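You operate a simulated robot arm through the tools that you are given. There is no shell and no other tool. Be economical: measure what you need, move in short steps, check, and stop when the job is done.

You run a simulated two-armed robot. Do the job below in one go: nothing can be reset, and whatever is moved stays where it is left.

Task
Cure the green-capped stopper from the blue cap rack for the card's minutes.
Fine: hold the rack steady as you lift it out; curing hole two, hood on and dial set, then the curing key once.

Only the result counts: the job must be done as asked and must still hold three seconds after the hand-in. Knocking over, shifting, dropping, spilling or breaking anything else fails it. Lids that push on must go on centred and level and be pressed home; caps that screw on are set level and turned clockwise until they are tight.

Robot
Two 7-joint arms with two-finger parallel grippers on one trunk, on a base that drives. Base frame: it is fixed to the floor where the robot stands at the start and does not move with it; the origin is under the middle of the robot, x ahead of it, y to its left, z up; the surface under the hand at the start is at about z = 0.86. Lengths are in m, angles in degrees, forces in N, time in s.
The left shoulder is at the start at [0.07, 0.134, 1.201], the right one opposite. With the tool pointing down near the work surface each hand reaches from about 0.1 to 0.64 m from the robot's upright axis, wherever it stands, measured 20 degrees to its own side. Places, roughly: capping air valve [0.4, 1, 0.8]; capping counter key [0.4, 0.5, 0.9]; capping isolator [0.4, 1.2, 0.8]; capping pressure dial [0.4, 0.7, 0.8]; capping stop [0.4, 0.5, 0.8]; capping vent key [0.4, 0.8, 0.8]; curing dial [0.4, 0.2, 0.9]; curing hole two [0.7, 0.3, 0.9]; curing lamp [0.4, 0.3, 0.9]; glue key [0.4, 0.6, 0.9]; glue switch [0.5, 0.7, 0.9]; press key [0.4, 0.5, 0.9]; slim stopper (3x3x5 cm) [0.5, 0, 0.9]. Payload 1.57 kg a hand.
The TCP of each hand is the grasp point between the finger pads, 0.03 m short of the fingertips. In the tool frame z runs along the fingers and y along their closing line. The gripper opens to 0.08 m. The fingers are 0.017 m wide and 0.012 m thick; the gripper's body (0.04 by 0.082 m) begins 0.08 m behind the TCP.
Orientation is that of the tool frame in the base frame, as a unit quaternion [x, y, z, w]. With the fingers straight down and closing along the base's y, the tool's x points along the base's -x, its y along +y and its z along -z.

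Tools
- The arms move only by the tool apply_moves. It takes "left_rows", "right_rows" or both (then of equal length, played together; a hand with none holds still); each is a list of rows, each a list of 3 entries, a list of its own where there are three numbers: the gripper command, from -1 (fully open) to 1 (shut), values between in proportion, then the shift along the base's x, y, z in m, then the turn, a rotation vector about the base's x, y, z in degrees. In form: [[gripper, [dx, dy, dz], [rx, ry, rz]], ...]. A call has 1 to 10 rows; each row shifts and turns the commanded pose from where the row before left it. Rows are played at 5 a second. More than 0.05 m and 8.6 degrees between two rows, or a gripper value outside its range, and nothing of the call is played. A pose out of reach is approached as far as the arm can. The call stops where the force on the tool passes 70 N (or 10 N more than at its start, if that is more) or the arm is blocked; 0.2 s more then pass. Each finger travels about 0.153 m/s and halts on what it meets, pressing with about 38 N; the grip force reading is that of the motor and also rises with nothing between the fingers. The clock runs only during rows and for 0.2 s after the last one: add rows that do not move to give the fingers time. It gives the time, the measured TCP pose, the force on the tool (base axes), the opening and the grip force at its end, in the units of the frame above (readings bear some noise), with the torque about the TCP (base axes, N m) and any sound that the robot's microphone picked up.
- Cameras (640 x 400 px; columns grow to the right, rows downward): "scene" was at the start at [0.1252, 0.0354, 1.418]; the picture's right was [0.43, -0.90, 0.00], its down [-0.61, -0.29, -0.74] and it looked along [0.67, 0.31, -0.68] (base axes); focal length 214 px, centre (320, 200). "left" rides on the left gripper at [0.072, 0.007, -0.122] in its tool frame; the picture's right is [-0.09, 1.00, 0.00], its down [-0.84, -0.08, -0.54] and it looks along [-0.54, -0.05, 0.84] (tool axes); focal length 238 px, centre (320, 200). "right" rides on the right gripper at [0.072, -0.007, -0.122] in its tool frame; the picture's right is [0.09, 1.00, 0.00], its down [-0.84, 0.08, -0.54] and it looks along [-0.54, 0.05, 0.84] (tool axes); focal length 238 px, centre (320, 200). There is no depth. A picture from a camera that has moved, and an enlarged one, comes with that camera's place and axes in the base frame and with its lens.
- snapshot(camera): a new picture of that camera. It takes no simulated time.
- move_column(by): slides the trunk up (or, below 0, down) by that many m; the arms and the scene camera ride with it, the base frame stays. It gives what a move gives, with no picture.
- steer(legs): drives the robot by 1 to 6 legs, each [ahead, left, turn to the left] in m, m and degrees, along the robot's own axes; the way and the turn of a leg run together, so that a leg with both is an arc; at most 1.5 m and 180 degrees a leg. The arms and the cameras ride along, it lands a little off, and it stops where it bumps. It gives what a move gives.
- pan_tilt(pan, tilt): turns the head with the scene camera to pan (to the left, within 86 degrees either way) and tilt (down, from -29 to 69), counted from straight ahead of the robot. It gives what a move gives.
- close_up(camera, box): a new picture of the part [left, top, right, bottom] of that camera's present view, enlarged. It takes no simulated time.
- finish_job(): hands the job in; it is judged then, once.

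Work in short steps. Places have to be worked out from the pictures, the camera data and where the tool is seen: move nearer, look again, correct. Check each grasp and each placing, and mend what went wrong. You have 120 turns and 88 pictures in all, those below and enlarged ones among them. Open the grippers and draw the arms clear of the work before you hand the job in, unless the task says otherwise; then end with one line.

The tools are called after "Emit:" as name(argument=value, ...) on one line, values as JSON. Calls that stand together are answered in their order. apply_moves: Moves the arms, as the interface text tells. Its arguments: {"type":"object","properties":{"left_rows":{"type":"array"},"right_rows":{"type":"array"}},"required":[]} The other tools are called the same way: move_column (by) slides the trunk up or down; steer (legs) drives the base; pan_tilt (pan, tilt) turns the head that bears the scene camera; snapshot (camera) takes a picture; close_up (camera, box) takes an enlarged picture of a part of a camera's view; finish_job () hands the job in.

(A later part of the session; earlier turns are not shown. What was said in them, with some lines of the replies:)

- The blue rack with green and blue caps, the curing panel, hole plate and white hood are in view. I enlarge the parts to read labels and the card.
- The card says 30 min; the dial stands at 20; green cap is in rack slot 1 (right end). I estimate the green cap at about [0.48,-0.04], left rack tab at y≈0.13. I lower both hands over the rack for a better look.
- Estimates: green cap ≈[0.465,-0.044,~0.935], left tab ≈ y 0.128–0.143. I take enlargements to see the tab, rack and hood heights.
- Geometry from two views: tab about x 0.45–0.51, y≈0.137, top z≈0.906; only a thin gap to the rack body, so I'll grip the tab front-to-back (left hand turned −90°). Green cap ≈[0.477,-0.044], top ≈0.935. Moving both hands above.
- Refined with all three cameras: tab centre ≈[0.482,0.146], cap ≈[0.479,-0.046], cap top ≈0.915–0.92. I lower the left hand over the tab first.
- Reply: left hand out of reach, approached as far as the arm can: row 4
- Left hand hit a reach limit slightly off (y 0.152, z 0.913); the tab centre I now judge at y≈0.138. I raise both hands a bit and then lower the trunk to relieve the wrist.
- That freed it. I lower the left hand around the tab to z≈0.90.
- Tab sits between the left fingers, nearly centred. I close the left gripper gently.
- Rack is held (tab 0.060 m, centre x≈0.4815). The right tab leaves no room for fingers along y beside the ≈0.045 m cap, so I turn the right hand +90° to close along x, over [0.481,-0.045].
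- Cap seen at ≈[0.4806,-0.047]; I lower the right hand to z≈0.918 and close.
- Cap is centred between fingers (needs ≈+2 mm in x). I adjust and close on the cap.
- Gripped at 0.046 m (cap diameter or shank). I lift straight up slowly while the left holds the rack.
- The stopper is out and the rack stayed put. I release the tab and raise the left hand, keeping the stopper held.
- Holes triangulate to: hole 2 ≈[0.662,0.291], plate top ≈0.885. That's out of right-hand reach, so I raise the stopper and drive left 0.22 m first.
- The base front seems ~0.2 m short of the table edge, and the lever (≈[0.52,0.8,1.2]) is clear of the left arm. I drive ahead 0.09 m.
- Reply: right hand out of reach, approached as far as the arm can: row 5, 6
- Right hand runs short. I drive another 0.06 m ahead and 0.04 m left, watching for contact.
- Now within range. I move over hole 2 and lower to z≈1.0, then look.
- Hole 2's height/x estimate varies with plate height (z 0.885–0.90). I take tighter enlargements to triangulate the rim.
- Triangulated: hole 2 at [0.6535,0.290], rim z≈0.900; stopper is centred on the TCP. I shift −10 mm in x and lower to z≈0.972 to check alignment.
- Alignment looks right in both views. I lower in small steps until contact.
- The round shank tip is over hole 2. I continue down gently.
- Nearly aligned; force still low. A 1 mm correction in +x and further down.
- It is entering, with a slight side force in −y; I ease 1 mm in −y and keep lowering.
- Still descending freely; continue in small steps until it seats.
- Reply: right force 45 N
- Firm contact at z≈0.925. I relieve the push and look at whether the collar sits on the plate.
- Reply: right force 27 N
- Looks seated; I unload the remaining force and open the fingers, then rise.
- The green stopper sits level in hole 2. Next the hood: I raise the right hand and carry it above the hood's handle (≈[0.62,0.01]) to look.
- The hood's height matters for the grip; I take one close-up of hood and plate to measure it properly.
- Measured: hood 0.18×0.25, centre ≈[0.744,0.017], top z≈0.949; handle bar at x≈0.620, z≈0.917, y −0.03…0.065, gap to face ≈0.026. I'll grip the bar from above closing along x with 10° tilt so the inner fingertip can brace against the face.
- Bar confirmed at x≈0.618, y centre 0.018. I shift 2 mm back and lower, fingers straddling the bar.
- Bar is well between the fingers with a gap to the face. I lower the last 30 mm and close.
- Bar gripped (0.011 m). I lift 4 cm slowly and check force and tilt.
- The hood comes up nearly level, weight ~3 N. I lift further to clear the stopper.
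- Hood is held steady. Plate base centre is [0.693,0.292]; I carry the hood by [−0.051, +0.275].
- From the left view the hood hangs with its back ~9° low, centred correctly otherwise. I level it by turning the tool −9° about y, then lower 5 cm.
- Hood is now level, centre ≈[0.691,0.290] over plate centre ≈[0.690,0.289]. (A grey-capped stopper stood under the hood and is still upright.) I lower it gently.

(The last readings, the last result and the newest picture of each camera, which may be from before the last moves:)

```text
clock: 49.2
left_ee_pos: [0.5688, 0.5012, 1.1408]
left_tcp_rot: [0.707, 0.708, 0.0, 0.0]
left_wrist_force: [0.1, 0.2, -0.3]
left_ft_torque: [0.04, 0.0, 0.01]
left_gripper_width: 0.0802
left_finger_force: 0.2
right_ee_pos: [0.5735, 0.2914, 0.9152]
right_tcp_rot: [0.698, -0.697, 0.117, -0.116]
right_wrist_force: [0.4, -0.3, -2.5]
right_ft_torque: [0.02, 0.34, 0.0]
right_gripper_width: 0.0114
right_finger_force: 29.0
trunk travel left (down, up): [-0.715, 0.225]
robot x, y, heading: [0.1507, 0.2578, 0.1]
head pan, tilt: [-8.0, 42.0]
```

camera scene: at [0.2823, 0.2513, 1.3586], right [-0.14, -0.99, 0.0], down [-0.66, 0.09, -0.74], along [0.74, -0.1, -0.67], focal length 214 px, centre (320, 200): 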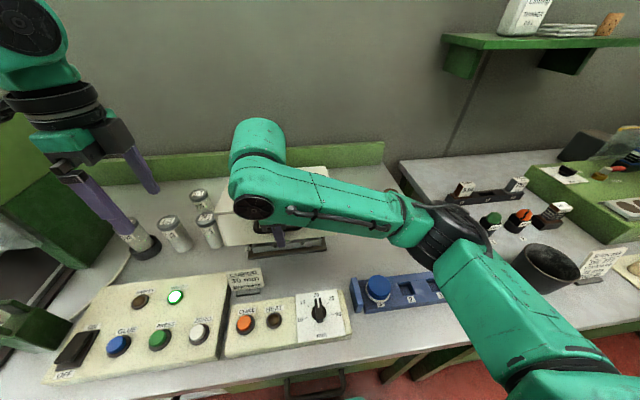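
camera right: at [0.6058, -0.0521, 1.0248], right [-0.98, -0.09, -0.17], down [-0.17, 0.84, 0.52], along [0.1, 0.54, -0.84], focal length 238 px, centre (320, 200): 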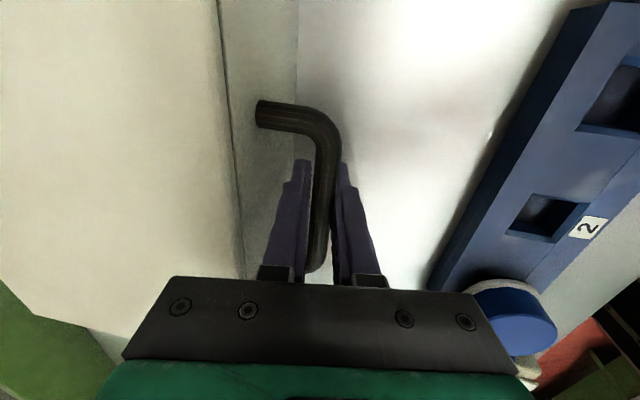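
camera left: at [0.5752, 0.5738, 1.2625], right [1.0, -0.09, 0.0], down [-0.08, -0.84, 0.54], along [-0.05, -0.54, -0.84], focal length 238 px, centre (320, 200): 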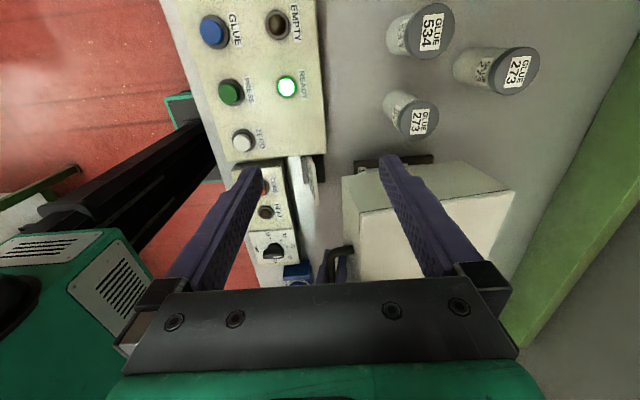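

Still hanging free; a few millimetres more.

Emit:
apply_moves(right_rows=[[1, [0, 0, -0.004], [0, 0, 0]], [1, [0, 0, -0.004], [0, 0, 0]], [1, [0, 0, -0.003], [0, 0, 0]], [1, [0, 0, 0], [0, 0, 0]]])

Emit:
close_up(camera="left", box=[320, 120, 540, 300])

```text
clock: 50.2
left_ee_pos: [0.568, 0.5008, 1.1414]
left_tcp_rot: [0.706, 0.708, 0.001, 0.001]
left_wrist_force: [-0.3, 0.1, -0.1]
left_ft_torque: [-0.01, 0.02, 0.0]
left_gripper_width: 0.0798
left_finger_force: 0.1
right_ee_pos: [0.5719, 0.2927, 0.9047]
right_tcp_rot: [0.698, -0.697, 0.119, -0.117]
right_wrist_force: [-0.8, -0.5, 6.9]
right_ft_torque: [-0.65, 0.06, -0.13]
right_gripper_width: 0.0112
right_finger_force: 29.1
trunk travel left (down, up): [-0.715, 0.225]
robot x, y, heading: [0.1498, 0.2609, 0.3]
head pan, tilt: [-8.0, 42.0]
```

```text
2.22 times, centred on (430, 210) of left
camera zoom: at [0.5737, 0.5725, 1.2636], right [1.0, -0.09, 0.0], down [-0.08, -0.84, 0.54], along [-0.05, -0.54, -0.84], focal length 530 px, centre (76, 178)
```

zoom: 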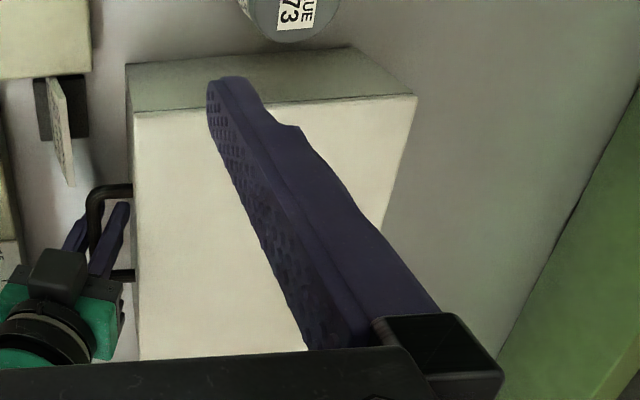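

Hood touches down, at the expected table height and centred. Before opening I rotate the tool back 15° so the inner fingertip leaves the face.

Emit:
apply_moves(right_rows=[[1, [0, 0, 0], [0, 5, 0]], [1, [0, 0, 0], [0, 5, 0]], [1, [0, 0, 0], [0, 5, 0]], [1, [0, 0, 0], [0, 0, 0]]])

Emit:
apply_moves(right_rows=[[0.7, [0, 0, 0], [0, 0, 0]], [0.5, [0, 0, 0], [0, 0, 0]], [0.4, [0, 0, 0], [0, 0, 0]], [0.4, [0, 0, 0], [0, 0, 0]]])

Emit:
snapshot(camera="right")

```text
clock: 51.2
left_ee_pos: [0.5689, 0.5019, 1.1411]
left_tcp_rot: [0.707, 0.708, 0.001, 0.001]
left_wrist_force: [-0.6, 0.5, -0.1]
left_ft_torque: [0.02, 0.03, 0.01]
left_gripper_width: 0.0801
left_finger_force: 0.1
right_ee_pos: [0.5723, 0.2911, 0.9047]
right_tcp_rot: [0.707, -0.707, 0.024, -0.024]
right_wrist_force: [0.7, -0.2, -1.2]
right_ft_torque: [-0.19, 0.05, 0.02]
right_gripper_width: 0.0114
right_finger_force: 28.6
trunk travel left (down, up): [-0.715, 0.225]
robot x, y, heading: [0.1503, 0.2607, 0.4]
head pan, tilt: [-8.0, 42.0]
```

```text
clock: 52.2
left_ee_pos: [0.5687, 0.5009, 1.1399]
left_tcp_rot: [0.707, 0.708, 0.0, 0.0]
left_wrist_force: [0.5, -0.6, -0.1]
left_ft_torque: [0.02, -0.01, 0.0]
left_gripper_width: 0.0798
left_finger_force: 0.0
right_ee_pos: [0.5724, 0.2923, 0.9036]
right_tcp_rot: [0.708, -0.706, 0.025, -0.025]
right_wrist_force: [0.1, 1.2, 1.4]
right_ft_torque: [0.01, -0.01, 0.0]
right_gripper_width: 0.0238
right_finger_force: 0.0
trunk travel left (down, up): [-0.715, 0.225]
robot x, y, heading: [0.15, 0.2622, 0.1]
head pan, tilt: [-8.0, 42.0]
```

```text
20 pictures are left
camera right: at [0.5704, 0.2205, 1.026], right [-0.99, -0.09, -0.07], down [-0.12, 0.84, 0.54], along [0.01, 0.54, -0.84], focal length 238 px, centre (320, 200)
```

right: 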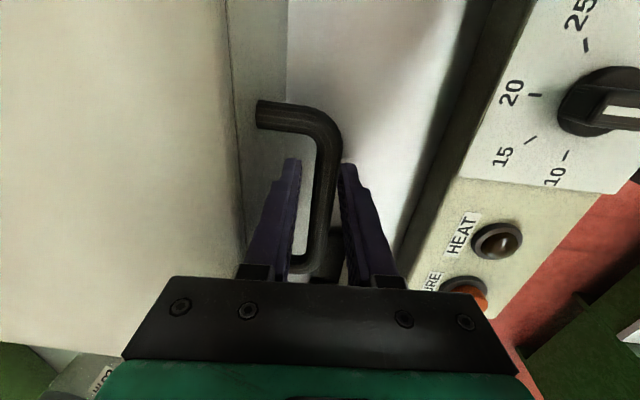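

Handle is free. I raise the right hand and move it aside, then drive 0.12 m right so that the left hand can work the dial (≈[0.457,0.230]).

Emit:
apply_moves(right_rows=[[0.4, [-0.002, 0, 0.02], [0, 0, 0]], [0.4, [0, 0, 0.03], [0, 0, 0]], [0.4, [0, 0, 0.04], [0, 0, 0]], [0.4, [0, 0, 0.04], [0, 0, 0]], [0, [-0.01, -0.04, 0.02], [0, 4, 0]], [0, [-0.01, -0.04, 0], [0, 0, 0]], [0, [-0.01, -0.04, 0], [0, 0, 0]], [0, [0, -0.04, 0], [0, 0, 0]], [0, [0, -0.04, 0], [0, 0, 0]]])

Emit:
steer(legs=[[0, -0.12, 0]])

Emit:
apply_moves(left_rows=[[-1, [-0.01, -0.01, 0], [0, 0, 8.5]], [-1, [-0.01, -0.01, 0], [0, 0, 8.5]], [-1, [-0.01, -0.015, 0], [0, 0, 8.5]], [-1, [-0.01, -0.015, 0], [0, 0, 8.5]], [-1, [-0.012, -0.015, 0], [0, 0, 8.5]], [-1, [-0.012, -0.015, 0], [0, 0, 8.5]], [-1, [-0.012, -0.015, 0], [0, 0, 8.5]], [-1, [-0.012, -0.018, 0], [0, 0, 8.5]], [-1, [-0.012, -0.018, 0], [0, 0, 8.5]], [-1, [-0.012, -0.018, 0], [0, 0, 8.5]]])

Emit:
snapshot(camera="scene")

```text
clock: 54.2
left_ee_pos: [0.569, 0.4996, 1.1417]
left_tcp_rot: [0.707, 0.707, 0.002, 0.0]
left_wrist_force: [-0.3, 0.3, 0.6]
left_ft_torque: [-0.02, 0.02, -0.03]
left_gripper_width: 0.08
left_finger_force: 0.0
right_ee_pos: [0.5394, 0.0936, 1.0539]
right_tcp_rot: [0.708, -0.706, 0.0, -0.001]
right_wrist_force: [-1.2, 0.9, 0.5]
right_ft_torque: [0.02, 0.01, -0.01]
right_gripper_width: 0.0397
right_finger_force: 0.0
trunk travel left (down, up): [-0.715, 0.225]
robot x, y, heading: [0.1529, 0.2574, -0.1]
head pan, tilt: [-8.0, 42.0]
```

```text
clock: 55.5
left_ee_pos: [0.5682, 0.383, 1.1403]
left_tcp_rot: [0.706, 0.708, -0.001, 0.0]
left_wrist_force: [0.0, 0.4, 0.3]
left_ft_torque: [-0.03, -0.03, 0.0]
left_gripper_width: 0.08
left_finger_force: 0.0
right_ee_pos: [0.5407, -0.0238, 1.0536]
right_tcp_rot: [0.707, -0.707, 0.001, 0.001]
right_wrist_force: [-0.3, 0.4, 0.1]
right_ft_torque: [0.01, 0.0, -0.03]
right_gripper_width: 0.0402
right_finger_force: 0.0
trunk travel left (down, up): [-0.715, 0.225]
robot x, y, heading: [0.1486, 0.1442, 0.3]
head pan, tilt: [-8.0, 42.0]
```

```text
clock: 57.6
left_ee_pos: [0.4567, 0.2321, 1.1391]
left_tcp_rot: [0.042, 0.999, 0.001, 0.0]
left_wrist_force: [-0.1, 0.4, -0.6]
left_ft_torque: [0.01, -0.01, 0.0]
left_gripper_width: 0.0801
left_finger_force: 0.1
right_ee_pos: [0.5405, -0.0233, 1.0526]
right_tcp_rot: [0.708, -0.707, 0.0, -0.001]
right_wrist_force: [0.4, -0.7, 0.1]
right_ft_torque: [-0.02, -0.01, 0.0]
right_gripper_width: 0.04
right_finger_force: 0.0
trunk travel left (down, up): [-0.715, 0.225]
robot x, y, heading: [0.1491, 0.1425, 0.2]
head pan, tilt: [-8.0, 42.0]
```

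```text
19 pictures are left
camera scene: at [0.282, 0.1299, 1.3587], right [-0.14, -0.99, 0.0], down [-0.66, 0.09, -0.74], along [0.74, -0.1, -0.67], focal length 214 px, centre (320, 200)
```

scene: 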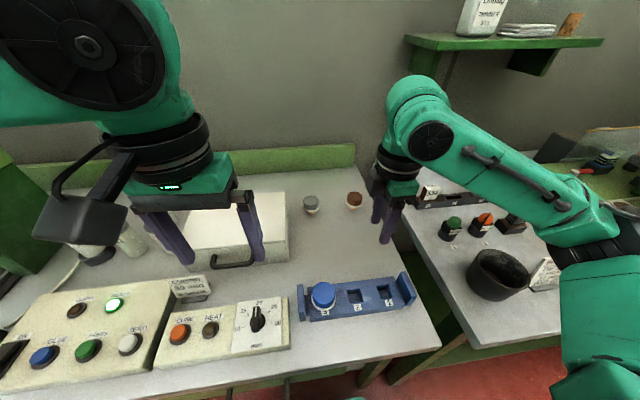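

Hood covers the plate; two other stoppers that stood under it are upright. I finish the left turn and lower over the dial for a look.

Emit:
apply_moves(left_rows=[[-0.2, [0, 0, -0.03], [0, 0, 5]], [-0.2, [0, 0, -0.04], [0, 0, 0]], [-0.2, [0, 0, -0.04], [0, 0, 0]], [-0.2, [0, 0, 0], [0, 0, 0]]])

Emit:
snapshot(camera="left")

Emit:
close_up(camera="scene", box=[190, 240, 310, 360])

```text
clock: 58.6
left_ee_pos: [0.4578, 0.2319, 1.0297]
left_tcp_rot: [-0.001, 1.0, 0.0, 0.001]
left_wrist_force: [-0.5, -0.5, 0.1]
left_ft_torque: [-0.01, -0.04, 0.0]
left_gripper_width: 0.0482
left_finger_force: 0.0
right_ee_pos: [0.5406, -0.024, 1.0531]
right_tcp_rot: [0.707, -0.707, 0.0, 0.0]
right_wrist_force: [-0.7, 0.3, 0.4]
right_ft_torque: [0.0, -0.03, -0.03]
right_gripper_width: 0.0398
right_finger_force: 0.1
trunk travel left (down, up): [-0.715, 0.225]
robot x, y, heading: [0.1473, 0.1392, 0.1]
head pan, tilt: [-8.0, 42.0]
```

```text
18 pictures are left
camera left: at [0.3856, 0.2381, 1.1514], right [0.09, 1.0, 0.0], down [0.84, -0.08, 0.54], along [0.54, -0.05, -0.84], focal length 238 px, centre (320, 200)
```

left: 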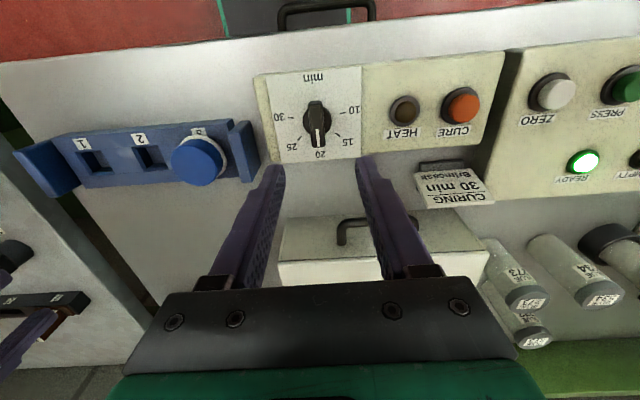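

```text
3.33 times, centred on (250, 300) of scene
camera zoom: at [0.2815, 0.1301, 1.3587], right [-0.14, -0.99, 0.0], down [-0.66, 0.09, -0.74], along [0.74, -0.1, -0.67], focal length 715 px, centre (553, -133)
```

zoom: 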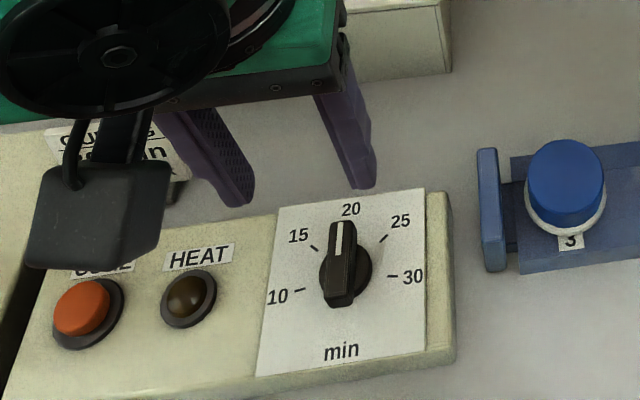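

Knob at ≈[0.445,0.2295], top z≈0.93. I move over it with fingers at 3 cm and lower to z≈0.975 for a check.

Emit:
apply_moves(left_rows=[[0.2, [-0.012, -0.0025, -0.02], [0, 0, 0]], [0.2, [0, 0, -0.02], [0, 0, 0]], [0.2, [0, 0, -0.013], [0, 0, 0]], [0.2, [0, 0, 0], [0, 0, 0]]])

Emit:
snapshot(camera="left")

Emit:
close_up(camera="scene", box=[210, 260, 310, 360])

```text
clock: 59.6
left_ee_pos: [0.4504, 0.228, 0.987]
left_tcp_rot: [-0.001, 1.0, 0.001, 0.0]
left_wrist_force: [0.6, -0.3, -0.4]
left_ft_torque: [-0.02, 0.01, 0.05]
left_gripper_width: 0.0321
left_finger_force: 0.1
left hand out of reach, approached as far as the arm can: row 2, 3
right_ee_pos: [0.5394, -0.0248, 1.0545]
right_tcp_rot: [0.708, -0.707, 0.001, 0.0]
right_wrist_force: [0.3, 0.1, -0.1]
right_ft_torque: [0.03, 0.0, -0.01]
right_gripper_width: 0.0398
right_finger_force: 0.1
trunk travel left (down, up): [-0.715, 0.225]
robot x, y, heading: [0.149, 0.1399, -0.1]
head pan, tilt: [-8.0, 42.0]
```

```text
16 pictures are left
camera left: at [0.3784, 0.2334, 1.1095], right [0.09, 1.0, 0.0], down [0.84, -0.08, 0.54], along [0.54, -0.05, -0.84], focal length 238 px, centre (320, 200)
```

left: 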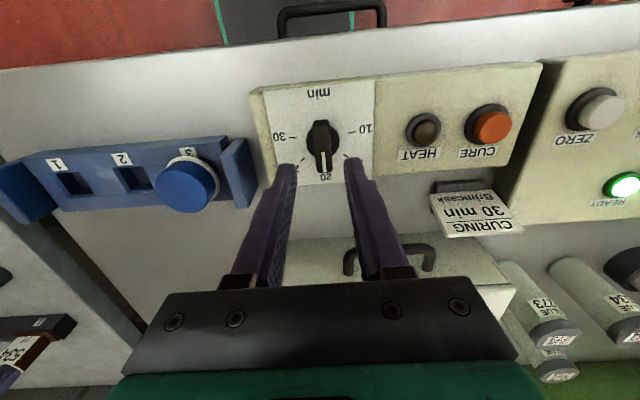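

```text
4.00 times, centred on (260, 310) of scene
camera zoom: at [0.2816, 0.1302, 1.3587], right [-0.14, -0.99, 0.0], down [-0.66, 0.09, -0.74], along [0.74, -0.1, -0.67], focal length 858 px, centre (560, -240)
```

zoom: 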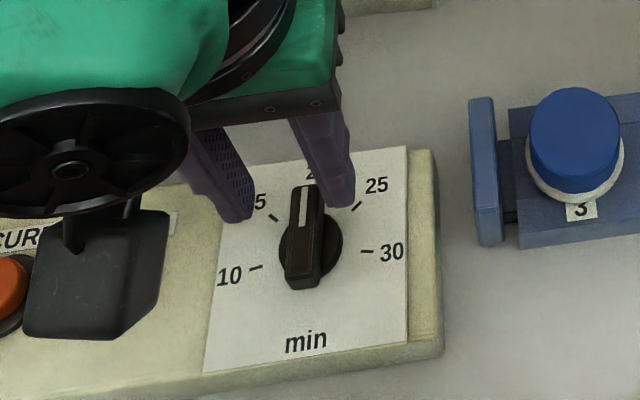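

Hand is too near the robot there. I drive back 0.10 m and bring the hand forward again over the knob (≈[0.444,0.228]).

Emit:
steer(legs=[[-0.1, 0, 0]])

Emit:
apply_moves(left_rows=[[0.2, [0.03, 0, 0], [0, 0, 0]], [0.2, [0.03, 0, 0], [0, 0, 0]], [0.2, [0.03, 0, 0], [0, 0, 0]], [0.2, [0, 0, 0], [0, 0, 0]]])

```text
clock: 60.8
left_ee_pos: [0.352, 0.2273, 0.9879]
left_tcp_rot: [-0.003, 1.0, 0.0, -0.001]
left_wrist_force: [-0.2, -0.7, 0.6]
left_ft_torque: [-0.02, 0.03, -0.01]
left_gripper_width: 0.0322
left_finger_force: 0.0
right_ee_pos: [0.4423, -0.0249, 1.0527]
right_tcp_rot: [0.708, -0.707, 0.0, 0.0]
right_wrist_force: [0.0, 0.1, -0.9]
right_ft_torque: [-0.02, 0.02, 0.0]
right_gripper_width: 0.0398
right_finger_force: 0.0
trunk travel left (down, up): [-0.715, 0.225]
robot x, y, heading: [0.0543, 0.1432, -0.1]
head pan, tilt: [-8.0, 42.0]
```

```text
clock: 61.8
left_ee_pos: [0.4425, 0.2271, 0.9881]
left_tcp_rot: [-0.002, 1.0, 0.001, 0.0]
left_wrist_force: [0.4, -1.4, -0.2]
left_ft_torque: [-0.04, -0.02, 0.0]
left_gripper_width: 0.0319
left_finger_force: 0.1
right_ee_pos: [0.4408, -0.0243, 1.0526]
right_tcp_rot: [0.708, -0.706, 0.0, 0.0]
right_wrist_force: [0.7, 1.2, -0.1]
right_ft_torque: [0.0, 0.0, -0.01]
right_gripper_width: 0.04
right_finger_force: 0.1
trunk travel left (down, up): [-0.715, 0.225]
robot x, y, heading: [0.0511, 0.143, 0.1]
head pan, tilt: [-8.0, 42.0]
```

In position; I lower to z≈0.95 and look again.

Emit:
apply_moves(left_rows=[[0.2, [0.001, 0.001, -0.02], [0, 0, 0]], [0.2, [0, 0, -0.018], [0, 0, 0]], [0.2, [0, 0, 0], [0, 0, 0]]])

Emit:
snapshot(camera="left")

Emit:
close_up(camera="scene", box=[180, 200, 320, 340])

```text
clock: 62.6
left_ee_pos: [0.4434, 0.2271, 0.95]
left_tcp_rot: [-0.001, 1.0, 0.0, 0.0]
left_wrist_force: [0.6, 0.7, -0.5]
left_ft_torque: [-0.01, 0.02, 0.0]
left_gripper_width: 0.0322
left_finger_force: 0.0
right_ee_pos: [0.4412, -0.0252, 1.054]
right_tcp_rot: [0.708, -0.706, 0.0, 0.0]
right_wrist_force: [-0.4, -0.2, -0.1]
right_ft_torque: [-0.02, 0.0, -0.01]
right_gripper_width: 0.0399
right_finger_force: 0.2
trunk travel left (down, up): [-0.715, 0.225]
robot x, y, heading: [0.0512, 0.1448, 0.0]
head pan, tilt: [-8.0, 42.0]
```

```text
14 pictures are left
camera left: at [0.3715, 0.233, 1.0715], right [0.09, 1.0, 0.0], down [0.84, -0.08, 0.54], along [0.54, -0.05, -0.84], focal length 238 px, centre (320, 200)
```

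left: 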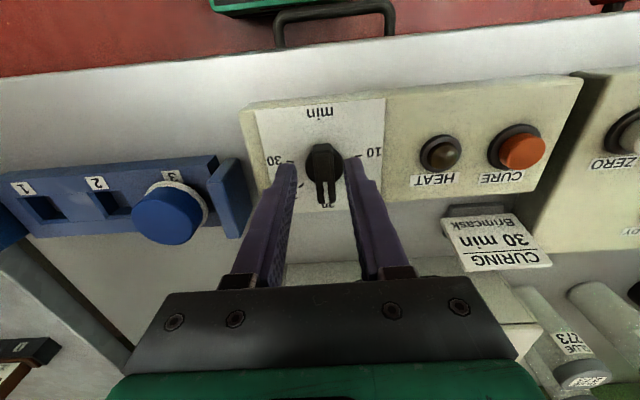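

```text
2.86 times, centred on (250, 270) of scene
camera zoom: at [0.183, 0.13, 1.3587], right [-0.14, -0.99, 0.0], down [-0.66, 0.09, -0.74], along [0.74, -0.1, -0.67], focal length 613 px, centre (520, 0)
```

zoom: 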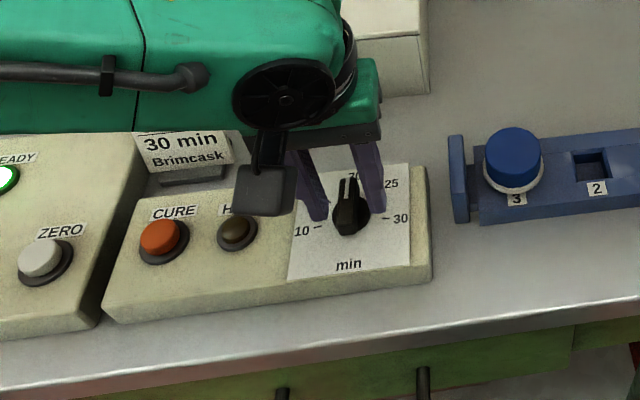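

Knob is centred between the fingers. I lower 14 mm and close on it.

Emit:
apply_moves(left_rows=[[0.2, [0, 0, -0.007], [0, 0, 0]], [0.2, [0, 0, -0.007], [0, 0, 0]], [0.6, [0, 0, 0], [0, 0, 0]], [0.9, [0, 0, 0], [0, 0, 0]], [1, [0, 0, 0], [0, 0, 0]]])

```text
clock: 63.8
left_ee_pos: [0.4432, 0.2295, 0.9366]
left_tcp_rot: [-0.001, 1.0, -0.001, 0.003]
left_wrist_force: [4.4, 11.8, 28.3]
left_ft_torque: [0.38, 0.58, 0.08]
left_gripper_width: 0.0139
left_finger_force: 30.2
right_ee_pos: [0.4386, -0.0225, 1.0553]
right_tcp_rot: [0.709, -0.706, 0.002, 0.0]
right_wrist_force: [1.0, 0.1, -0.1]
right_ft_torque: [-0.01, 0.01, -0.03]
right_gripper_width: 0.04
right_finger_force: 0.1
trunk travel left (down, up): [-0.715, 0.225]
robot x, y, heading: [0.0516, 0.1441, 0.3]
head pan, tilt: [-8.0, 42.0]
```

Gripped the knob (0.014 m) but pressing on the panel; I raise 4 mm, ease y, and check forces.

Emit:
apply_moves(left_rows=[[1, [0, 0.0015, 0.004], [0, 0, 0]], [1, [0, 0, 0], [0, 0, 0]]])

```text
clock: 64.4
left_ee_pos: [0.4431, 0.2297, 0.9376]
left_tcp_rot: [-0.001, 1.0, 0.0, -0.003]
left_wrist_force: [-0.3, 2.1, -10.8]
left_ft_torque: [0.02, -0.87, 0.03]
left_gripper_width: 0.0141
left_finger_force: 30.7
right_ee_pos: [0.4424, -0.0248, 1.0529]
right_tcp_rot: [0.707, -0.707, -0.001, 0.001]
right_wrist_force: [0.3, -0.1, -0.1]
right_ft_torque: [0.01, -0.02, 0.01]
right_gripper_width: 0.04
right_finger_force: 0.1
trunk travel left (down, up): [-0.715, 0.225]
robot x, y, heading: [0.048, 0.1374, -0.1]
head pan, tilt: [-8.0, 42.0]
```

Now slightly pulling up; lower 1 mm and start turning clockwise (−z) 45°.

Emit:
apply_moves(left_rows=[[1, [0, 0, -0.0015], [0, 0, 0]], [1, [0, 0, 0], [0, 0, -7.5]], [1, [0, 0, 0], [0, 0, -7.5]], [1, [0, 0, 0], [0, 0, -7.5]], [1, [0, 0, 0], [0, 0, -7.5]], [1, [0, 0, 0], [0, 0, -7.5]], [1, [0, 0, 0], [0, 0, -7.5]], [1, [0, 0, 0], [0, 0, 0]]])

Emit:
close_up(camera="left", box=[220, 80, 420, 280])

```text
clock: 66.2
left_ee_pos: [0.4453, 0.2349, 0.9379]
left_tcp_rot: [0.382, 0.924, -0.001, 0.001]
left_wrist_force: [6.8, 19.2, 0.4]
left_ft_torque: [0.98, 0.12, 0.12]
left_gripper_width: 0.014
left_finger_force: 30.5
right_ee_pos: [0.4426, -0.0206, 1.0526]
right_tcp_rot: [0.708, -0.706, 0.0, 0.002]
right_wrist_force: [-0.3, 0.2, -0.2]
right_ft_torque: [0.0, 0.01, 0.02]
right_gripper_width: 0.0402
right_finger_force: 0.2
trunk travel left (down, up): [-0.715, 0.225]
robot x, y, heading: [0.0518, 0.1409, -0.1]
head pan, tilt: [-8.0, 42.0]
```

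```text
2.00 times, centred on (320, 180) of left
camera zoom: at [0.3987, 0.29, 1.0593], right [0.77, 0.64, 0.0], down [0.54, -0.64, 0.54], along [0.35, -0.42, -0.84], focal length 477 px, centre (320, 240)
```

zoom: 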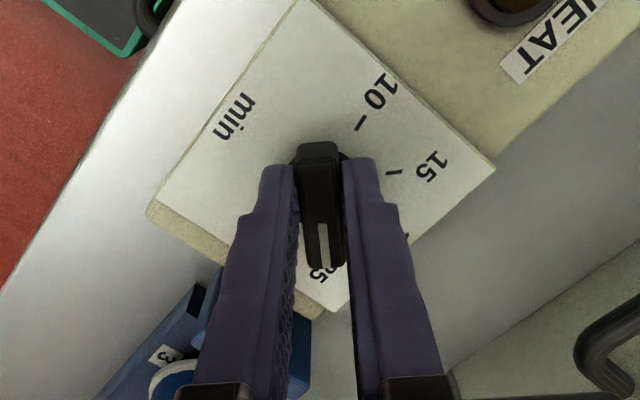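

The knob followed to 25; the grip is ~7 mm off the knob axis (axis ≈[0.4505,0.2297]), so I compensate the path while turning the other 45°.

Emit:
apply_moves(left_rows=[[1, [0.002, 0.004, 0], [0, 0, 0]], [1, [0.0008, 0.0006, 0], [0, 0, -7.5]], [1, [0.0008, 0.0005, 0], [0, 0, -7.5]], [1, [0.0009, 0.0004, 0], [0, 0, -7.5]], [1, [0.0009, 0.0004, 0], [0, 0, -7.5]], [1, [0.0009, 0.0002, 0], [0, 0, -7.5]], [1, [0.0009, 0.0001, 0], [0, 0, -7.5]], [1, [0, 0, 0], [0, 0, 0]], [1, [0, 0, 0], [0, 0, 0]]])

Emit:
close_up(camera="left", box=[220, 80, 420, 280])

```text
clock: 68.2
left_ee_pos: [0.4491, 0.2364, 0.9371]
left_tcp_rot: [0.706, 0.708, -0.002, -0.001]
left_wrist_force: [-8.9, -2.2, -21.9]
left_ft_torque: [-0.04, -0.21, -0.08]
left_gripper_width: 0.0139
left_finger_force: 30.3
right_ee_pos: [0.4426, -0.0235, 1.0534]
right_tcp_rot: [0.708, -0.707, -0.001, 0.001]
right_wrist_force: [-0.3, -1.4, 0.6]
right_ft_torque: [0.01, 0.01, 0.02]
right_gripper_width: 0.0399
right_finger_force: 0.0
trunk travel left (down, up): [-0.715, 0.225]
robot x, y, heading: [0.0499, 0.1411, -0.0]
head pan, tilt: [-8.0, 42.0]
```

```text
2.00 times, centred on (320, 180) of left
camera zoom: at [0.4567, 0.3083, 1.0594], right [1.0, -0.09, 0.0], down [-0.07, -0.84, 0.54], along [-0.05, -0.54, -0.84], focal length 477 px, centre (320, 240)
```

zoom: 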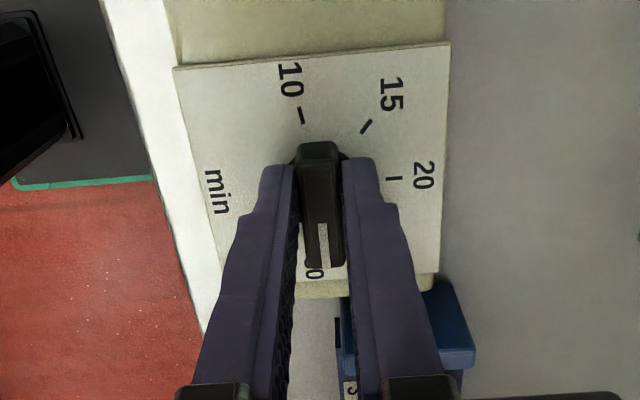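

The dial points to 30. I release the pull, open slightly and rise, then verify.

Emit:
apply_moves(left_rows=[[1, [0.001, 0, -0.002], [0, 0, 0]], [0.6, [0, 0, 0], [0, 0, 0]], [0.2, [0, 0, 0], [0, 0, 0]], [0.2, [0, 0, 0], [0, 0, 0]], [0.2, [0, 0, 0.015], [0, 0, 0]], [0.2, [0, 0, 0.03], [0, 0, 0]], [0.2, [0, 0.01, 0.03], [0, 0, 0]], [0.5, [0, 0.03, 0.01], [0, 0, 0]], [1, [0, 0.04, 0], [0, 0, 0]], [1, [0, 0.03, 0], [0, 0, 0]]])

Emit:
close_up(camera="scene", box=[180, 200, 320, 340])

Emit:
snapshot(camera="left")

```text
clock: 70.4
left_ee_pos: [0.4526, 0.3456, 1.0214]
left_tcp_rot: [0.706, 0.708, 0.001, 0.001]
left_wrist_force: [-0.2, -0.8, 0.0]
left_ft_torque: [-0.02, -0.03, -0.01]
left_gripper_width: 0.0002
left_finger_force: 21.1
right_ee_pos: [0.4412, -0.0235, 1.0547]
right_tcp_rot: [0.708, -0.707, -0.001, 0.001]
right_wrist_force: [0.2, -0.2, -0.1]
right_ft_torque: [-0.03, -0.01, -0.02]
right_gripper_width: 0.04
right_finger_force: 0.1
trunk travel left (down, up): [-0.715, 0.225]
robot x, y, heading: [0.0523, 0.1391, -0.0]
head pan, tilt: [-8.0, 42.0]
```

```text
2.86 times, centred on (250, 270) of scene
camera zoom: at [0.1832, 0.1311, 1.3587], right [-0.14, -0.99, 0.0], down [-0.66, 0.09, -0.74], along [0.74, -0.1, -0.67], focal length 613 px, centre (520, 0)
```

zoom: 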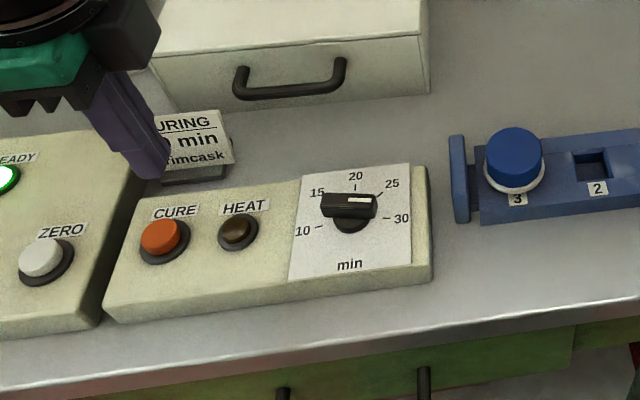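

```text
9 pictures are left
camera left: at [0.4589, 0.4175, 1.1437], right [1.0, -0.09, 0.0], down [-0.08, -0.84, 0.54], along [-0.05, -0.54, -0.84], focal length 238 px, centre (320, 200)
```

left: 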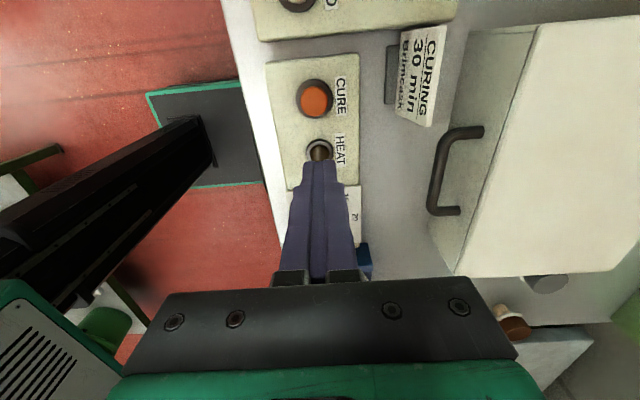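

Dial at 30 confirmed. CURE key ≈[0.4495,0.3755], top z≈0.91. I put the closed left fingertips above it.

Emit:
apply_moves(left_rows=[[1, [-0.003, 0.03, 0], [0, 0, 0]], [1, [0, 0, -0.03], [0, 0, 0]], [1, [0, 0, -0.03], [0, 0, 0]], [1, [0, 0, 0], [0, 0, 0]]])

Emit:
close_up(camera="scene", box=[180, 200, 320, 340])

Emit:
close_up(camera="left", box=[240, 60, 400, 220])

```text
clock: 71.4
left_ee_pos: [0.4474, 0.3766, 0.9612]
left_tcp_rot: [0.705, 0.709, 0.001, 0.001]
left_wrist_force: [0.2, -0.3, -0.2]
left_ft_torque: [-0.01, -0.01, 0.02]
left_gripper_width: 0.0001
left_finger_force: 21.6
right_ee_pos: [0.4416, -0.0232, 1.0538]
right_tcp_rot: [0.708, -0.706, 0.0, 0.0]
right_wrist_force: [-0.5, 0.1, 0.4]
right_ft_torque: [-0.04, -0.01, 0.0]
right_gripper_width: 0.0401
right_finger_force: 0.2
trunk travel left (down, up): [-0.715, 0.225]
robot x, y, heading: [0.0524, 0.1395, -0.0]
head pan, tilt: [-8.0, 42.0]
```

```text
2.86 times, centred on (250, 270) of scene
camera zoom: at [0.1828, 0.1307, 1.3588], right [-0.14, -0.99, 0.0], down [-0.66, 0.09, -0.74], along [0.74, -0.1, -0.67], focal length 613 px, centre (520, 0)
```

zoom: 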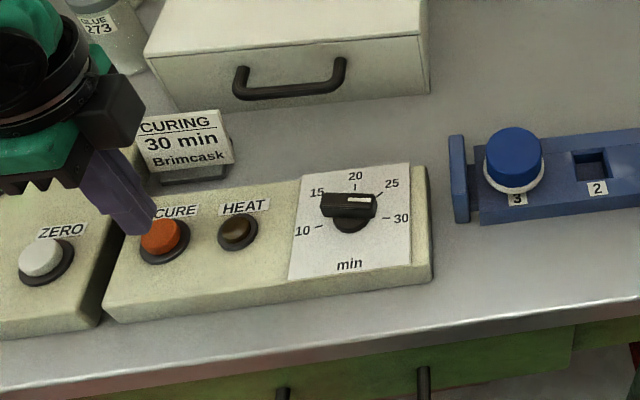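

```text
2.50 times, centred on (320, 140) of left
camera zoom: at [0.4537, 0.4481, 1.0828], right [1.0, -0.09, 0.0], down [-0.08, -0.84, 0.54], along [-0.05, -0.54, -0.84], focal length 596 px, centre (320, 350)
```

zoom: 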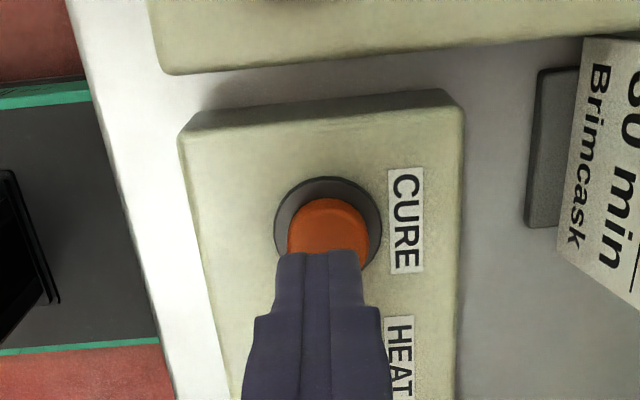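

Fingertips are over the CURE key within a few mm. I press down in small steps, watching force and sound.

Emit:
apply_moves(left_rows=[[1, [0.0015, 0.001, -0.008], [0, 0, 0]], [1, [0, 0, -0.006], [0, 0, 0]], [1, [0, 0, -0.004], [0, 0, 0]], [1, [0, 0, 0], [0, 0, 0]]])

```text
clock: 72.4
left_ee_pos: [0.4495, 0.3776, 0.9421]
left_tcp_rot: [0.706, 0.708, 0.0, 0.0]
left_wrist_force: [-0.4, -0.3, -0.3]
left_ft_torque: [0.02, 0.01, -0.01]
left_gripper_width: 0.0
left_finger_force: 21.1
right_ee_pos: [0.4409, -0.0238, 1.0535]
right_tcp_rot: [0.708, -0.707, 0.0, 0.001]
right_wrist_force: [0.8, 0.0, -0.8]
right_ft_torque: [0.01, 0.03, -0.01]
right_gripper_width: 0.04
right_finger_force: 0.0
trunk travel left (down, up): [-0.715, 0.225]
robot x, y, heading: [0.0503, 0.1433, -0.2]
head pan, tilt: [-8.0, 42.0]
```

No contact yet; further down in 2–3 mm steps.

Emit:
apply_moves(left_rows=[[1, [0, 0, -0.003], [0, 0, 0]], [1, [0, 0, -0.002], [0, 0, 0]], [1, [0, 0, -0.002], [0, 0, 0]]])

```text
clock: 73.2
left_ee_pos: [0.45, 0.3777, 0.9372]
left_tcp_rot: [0.706, 0.708, 0.001, 0.0]
left_wrist_force: [1.4, 0.9, 3.1]
left_ft_torque: [0.05, -0.04, 0.02]
left_gripper_width: 0.0
left_finger_force: 21.2
right_ee_pos: [0.4406, -0.0241, 1.0528]
right_tcp_rot: [0.708, -0.707, 0.0, -0.001]
right_wrist_force: [0.3, 0.4, 0.1]
right_ft_torque: [0.0, 0.0, 0.01]
right_gripper_width: 0.0402
right_finger_force: 0.1
trunk travel left (down, up): [-0.715, 0.225]
robot x, y, heading: [0.0514, 0.1408, -0.2]
head pan, tilt: [-8.0, 42.0]
heard: click
```

A click was heard. I rise straight up and check the lamp.

Emit:
apply_moves(left_rows=[[1, [0, 0, 0.02], [0, 0, 0]], [1, [0, 0, 0.04], [0, 0, 0]], [1, [0, 0, 0.05], [0, 0, 0]], [1, [0, 0.02, 0.03], [0, 0, 0]]])

Emit:
snapshot(camera="scene")

```text
clock: 74.2
left_ee_pos: [0.4464, 0.397, 1.0761]
left_tcp_rot: [0.707, 0.707, -0.001, 0.001]
left_wrist_force: [0.2, 0.4, -0.1]
left_ft_torque: [0.01, 0.0, 0.01]
left_gripper_width: 0.0
left_finger_force: 21.5
right_ee_pos: [0.441, -0.023, 1.0532]
right_tcp_rot: [0.708, -0.707, 0.001, 0.0]
right_wrist_force: [0.4, 0.8, 0.1]
right_ft_torque: [-0.02, -0.02, 0.0]
right_gripper_width: 0.04
right_finger_force: 0.1
trunk travel left (down, up): [-0.715, 0.225]
robot x, y, heading: [0.0536, 0.1414, 0.1]
head pan, tilt: [-8.0, 42.0]
```

```text
6 pictures are left
camera scene: at [0.1829, 0.1312, 1.3587], right [-0.14, -0.99, 0.0], down [-0.66, 0.09, -0.74], along [0.74, -0.1, -0.67], focal length 214 px, centre (320, 200)
```

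scene: 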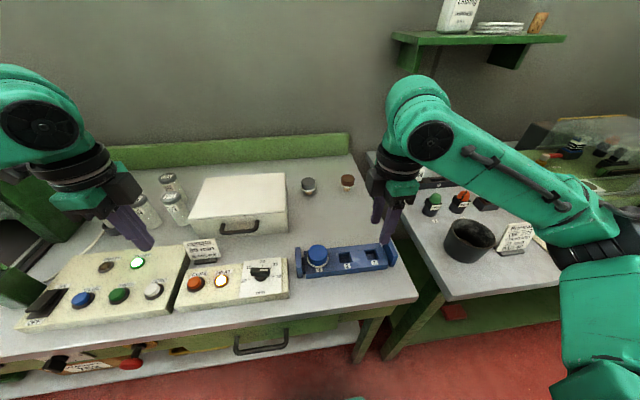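

The HEAT lamp is lit, everything else in place. I open the grippers, draw both arms clear, and let some time pass.

Emit:
apply_moves(left_rows=[[-1, [-0.02, 0.02, 0.04], [0, 0, 0]], [-1, [-0.03, 0.02, 0.04], [0, 0, 0]], [-1, [-0.03, 0, 0.04], [0, 0, 0]], [-1, [0, 0, 0], [0, 0, 0]], [-1, [0, 0, 0], [0, 0, 0]], [-1, [0, 0, 0], [0, 0, 0]], [-1, [0, 0, 0], [0, 0, 0]], [-1, [0, 0, 0], [0, 0, 0]], [-1, [0, 0, 0], [0, 0, 0]], [-1, [0, 0, 0], [0, 0, 0]]], right_rows=[[-1, [-0.02, -0.02, 0.04], [0, 0, 0]], [-1, [-0.03, -0.02, 0.04], [0, 0, 0]], [-1, [-0.02, 0, 0.04], [0, 0, 0]], [-1, [0, 0, 0], [0, 0, 0]], [-1, [0, 0, 0], [0, 0, 0]], [-1, [0, 0, 0], [0, 0, 0]], [-1, [0, 0, 0], [0, 0, 0]], [-1, [0, 0, 0], [0, 0, 0]], [-1, [0, 0, 0], [0, 0, 0]], [-1, [0, 0, 0], [0, 0, 0]]])

Emit:
close_up(camera="scene", box=[140, 160, 400, 320])

```text
refused: row 2 steps farther than a row can; nothing moved
```

```text
2.46 times, centred on (270, 240) of scene
camera zoom: at [0.1829, 0.1312, 1.3587], right [-0.14, -0.99, 0.0], down [-0.66, 0.09, -0.74], along [0.74, -0.1, -0.67], focal length 528 px, centre (443, 102)
```

zoom: 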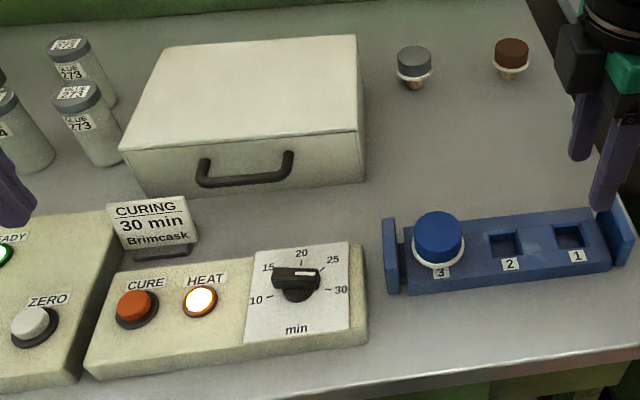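

The picture shows HEAT lit, dial at 30, hood on, other stoppers upright. I retry the retreat with smaller steps.

Emit:
apply_moves(left_rows=[[-1, [-0.01, 0.01, 0.035], [0, 0, 0]], [-1, [-0.02, 0.01, 0.035], [0, 0, 0]], [-1, [-0.02, 0, 0.035], [0, 0, 0]], [-1, [0, 0, 0], [0, 0, 0]], [-1, [0, 0, 0], [0, 0, 0]], [-1, [0, 0, 0], [0, 0, 0]], [-1, [0, 0, 0], [0, 0, 0]], [-1, [0, 0, 0], [0, 0, 0]], [-1, [0, 0, 0], [0, 0, 0]], [-1, [0, 0, 0], [0, 0, 0]]], right_rows=[[-1, [-0.01, -0.01, 0.035], [0, 0, 0]], [-1, [-0.02, -0.01, 0.035], [0, 0, 0]], [-1, [-0.02, 0, 0.035], [0, 0, 0]], [-1, [0, 0, 0], [0, 0, 0]], [-1, [0, 0, 0], [0, 0, 0]], [-1, [0, 0, 0], [0, 0, 0]], [-1, [0, 0, 0], [0, 0, 0]], [-1, [0, 0, 0], [0, 0, 0]], [-1, [0, 0, 0], [0, 0, 0]], [-1, [0, 0, 0], [0, 0, 0]]])

Emit:
apply_moves(left_rows=[[-1, [0, 0, 0], [0, 0, 0]], [-1, [0, 0, 0], [0, 0, 0]], [-1, [0, 0, 0], [0, 0, 0]], [-1, [0, 0, 0], [0, 0, 0]], [-1, [0, 0, 0], [0, 0, 0]], [-1, [0, 0, 0], [0, 0, 0]], [-1, [0, 0, 0], [0, 0, 0]], [-1, [0, 0, 0], [0, 0, 0]], [-1, [0, 0, 0], [0, 0, 0]], [-1, [0, 0, 0], [0, 0, 0]]])

Emit:
close_up(camera="scene", box=[140, 160, 400, 320])

```text
clock: 76.4
left_ee_pos: [0.398, 0.4148, 1.1805]
left_tcp_rot: [0.705, 0.709, -0.001, 0.0]
left_wrist_force: [0.7, 0.2, 0.0]
left_ft_torque: [-0.03, 0.02, 0.04]
left_gripper_width: 0.0801
left_finger_force: 0.1
right_ee_pos: [0.3923, -0.0432, 1.1586]
right_tcp_rot: [0.708, -0.706, 0.0, 0.001]
right_wrist_force: [-0.3, -0.3, 0.5]
right_ft_torque: [0.01, 0.01, 0.0]
right_gripper_width: 0.0801
right_finger_force: 0.0
trunk travel left (down, up): [-0.715, 0.225]
robot x, y, heading: [0.0496, 0.1435, 0.0]
head pan, tilt: [-8.0, 42.0]
```

```text
clock: 78.6
left_ee_pos: [0.3984, 0.4147, 1.1805]
left_tcp_rot: [0.707, 0.708, 0.0, -0.001]
left_wrist_force: [0.8, -0.6, 0.4]
left_ft_torque: [0.02, 0.03, -0.02]
left_gripper_width: 0.0801
left_finger_force: 0.0
right_ee_pos: [0.393, -0.043, 1.1572]
right_tcp_rot: [0.708, -0.707, 0.0, -0.001]
right_wrist_force: [0.4, 0.4, -0.1]
right_ft_torque: [-0.02, 0.03, -0.03]
right_gripper_width: 0.0799
right_finger_force: 0.0
trunk travel left (down, up): [-0.715, 0.225]
robot x, y, heading: [0.0518, 0.1421, 0.0]
head pan, tilt: [-8.0, 42.0]
```

```text
2.46 times, centred on (270, 240) of scene
camera zoom: at [0.1834, 0.1301, 1.3587], right [-0.14, -0.99, 0.0], down [-0.66, 0.09, -0.74], along [0.74, -0.1, -0.67], focal length 528 px, centre (443, 102)
```

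zoom: 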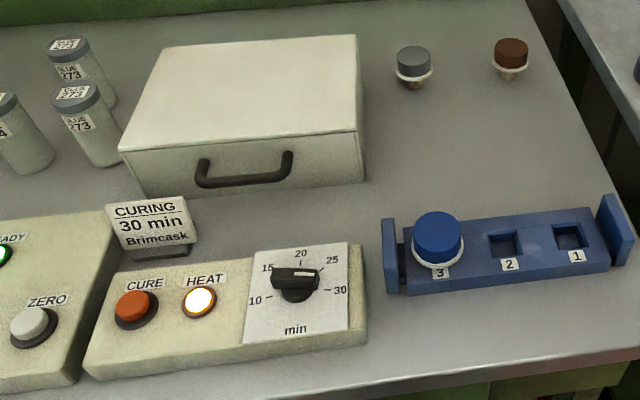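

State is stable with HEAT lit. I wait a few more seconds in case the cure ends with a signal.

Emit:
apply_moves(left_rows=[[-1, [0, 0, 0], [0, 0, 0]], [-1, [0, 0, 0], [0, 0, 0]], [-1, [0, 0, 0], [0, 0, 0]], [-1, [0, 0, 0], [0, 0, 0]], [-1, [0, 0, 0], [0, 0, 0]], [-1, [0, 0, 0], [0, 0, 0]], [-1, [0, 0, 0], [0, 0, 0]], [-1, [0, 0, 0], [0, 0, 0]], [-1, [0, 0, 0], [0, 0, 0]], [-1, [0, 0, 0], [0, 0, 0]]])

Emit:
apply_moves(left_rows=[[-1, [0, 0, 0], [0, 0, 0]], [-1, [0, 0, 0], [0, 0, 0]], [-1, [0, 0, 0], [0, 0, 0]], [-1, [0, 0, 0], [0, 0, 0]], [-1, [0, 0, 0], [0, 0, 0]], [-1, [0, 0, 0], [0, 0, 0]], [-1, [0, 0, 0], [0, 0, 0]], [-1, [0, 0, 0], [0, 0, 0]], [-1, [0, 0, 0], [0, 0, 0]], [-1, [0, 0, 0], [0, 0, 0]]])

Emit:
apply_moves(left_rows=[[-1, [0, 0, 0], [0, 0, 0]], [-1, [0, 0, 0], [0, 0, 0]], [-1, [0, 0, 0], [0, 0, 0]], [-1, [0, 0, 0], [0, 0, 0]], [-1, [0, 0, 0], [0, 0, 0]], [-1, [0, 0, 0], [0, 0, 0]], [-1, [0, 0, 0], [0, 0, 0]], [-1, [0, 0, 0], [0, 0, 0]], [-1, [0, 0, 0], [0, 0, 0]], [-1, [0, 0, 0], [0, 0, 0]]])

Emit:
close_up(camera="scene", box=[140, 200, 300, 320])

```text
clock: 80.8
left_ee_pos: [0.3991, 0.4157, 1.1815]
left_tcp_rot: [0.706, 0.708, 0.0, -0.001]
left_wrist_force: [0.2, -0.6, -0.3]
left_ft_torque: [-0.01, -0.03, -0.03]
left_gripper_width: 0.0801
left_finger_force: 0.1
right_ee_pos: [0.3916, -0.0443, 1.1586]
right_tcp_rot: [0.708, -0.706, 0.0, 0.0]
right_wrist_force: [0.3, 0.5, -0.9]
right_ft_torque: [-0.03, 0.0, -0.01]
right_gripper_width: 0.0801
right_finger_force: 0.0
trunk travel left (down, up): [-0.715, 0.225]
robot x, y, heading: [0.0485, 0.1446, 0.0]
head pan, tilt: [-8.0, 42.0]
```

```text
clock: 83.0
left_ee_pos: [0.3988, 0.4158, 1.1806]
left_tcp_rot: [0.705, 0.709, 0.0, 0.0]
left_wrist_force: [0.9, 0.1, -0.4]
left_ft_torque: [0.02, 0.0, 0.0]
left_gripper_width: 0.08
left_finger_force: 0.0
right_ee_pos: [0.3917, -0.0431, 1.1587]
right_tcp_rot: [0.708, -0.707, 0.0, 0.0]
right_wrist_force: [0.1, -1.0, 0.0]
right_ft_torque: [-0.04, -0.01, 0.02]
right_gripper_width: 0.0802
right_finger_force: 0.1
trunk travel left (down, up): [-0.715, 0.225]
robot x, y, heading: [0.0517, 0.1416, 0.0]
head pan, tilt: [-8.0, 42.0]
```

```text
clock: 85.2
left_ee_pos: [0.399, 0.4155, 1.1814]
left_tcp_rot: [0.706, 0.708, 0.0, 0.0]
left_wrist_force: [0.3, 0.3, -0.1]
left_ft_torque: [-0.03, 0.01, -0.01]
left_gripper_width: 0.08
left_finger_force: 0.1
right_ee_pos: [0.3916, -0.0442, 1.159]
right_tcp_rot: [0.708, -0.706, 0.0, -0.001]
right_wrist_force: [-0.2, 0.1, 0.3]
right_ft_torque: [0.02, 0.0, 0.0]
right_gripper_width: 0.0801
right_finger_force: 0.1
trunk travel left (down, up): [-0.715, 0.225]
robot x, y, heading: [0.0503, 0.1433, 0.1]
head pan, tilt: [-8.0, 42.0]
```

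```text
3.33 times, centred on (220, 260) of scene
camera zoom: at [0.1834, 0.1301, 1.3587], right [-0.14, -0.99, 0.0], down [-0.66, 0.09, -0.74], along [0.74, -0.1, -0.67], focal length 715 px, centre (653, 0)
```

zoom: 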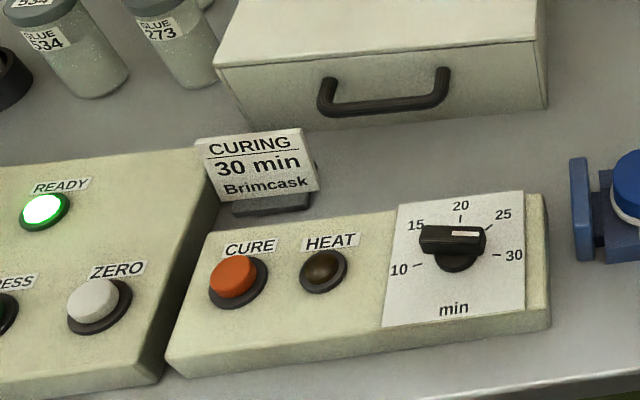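

The HEAT lamp has gone out, so the cure has ended; hood, dial and everything else stand as they should. I hand in.

Emit:
finish_job()

```text
The job is handed in.
```

The green-capped stopper is in curing hole two under the hood. I set the dial to the card's 30 min and pressed CURE once; the HEAT lamp came on and went out again before hand-in. Nothing else looked shifted, and both arms are clear with grippers open.
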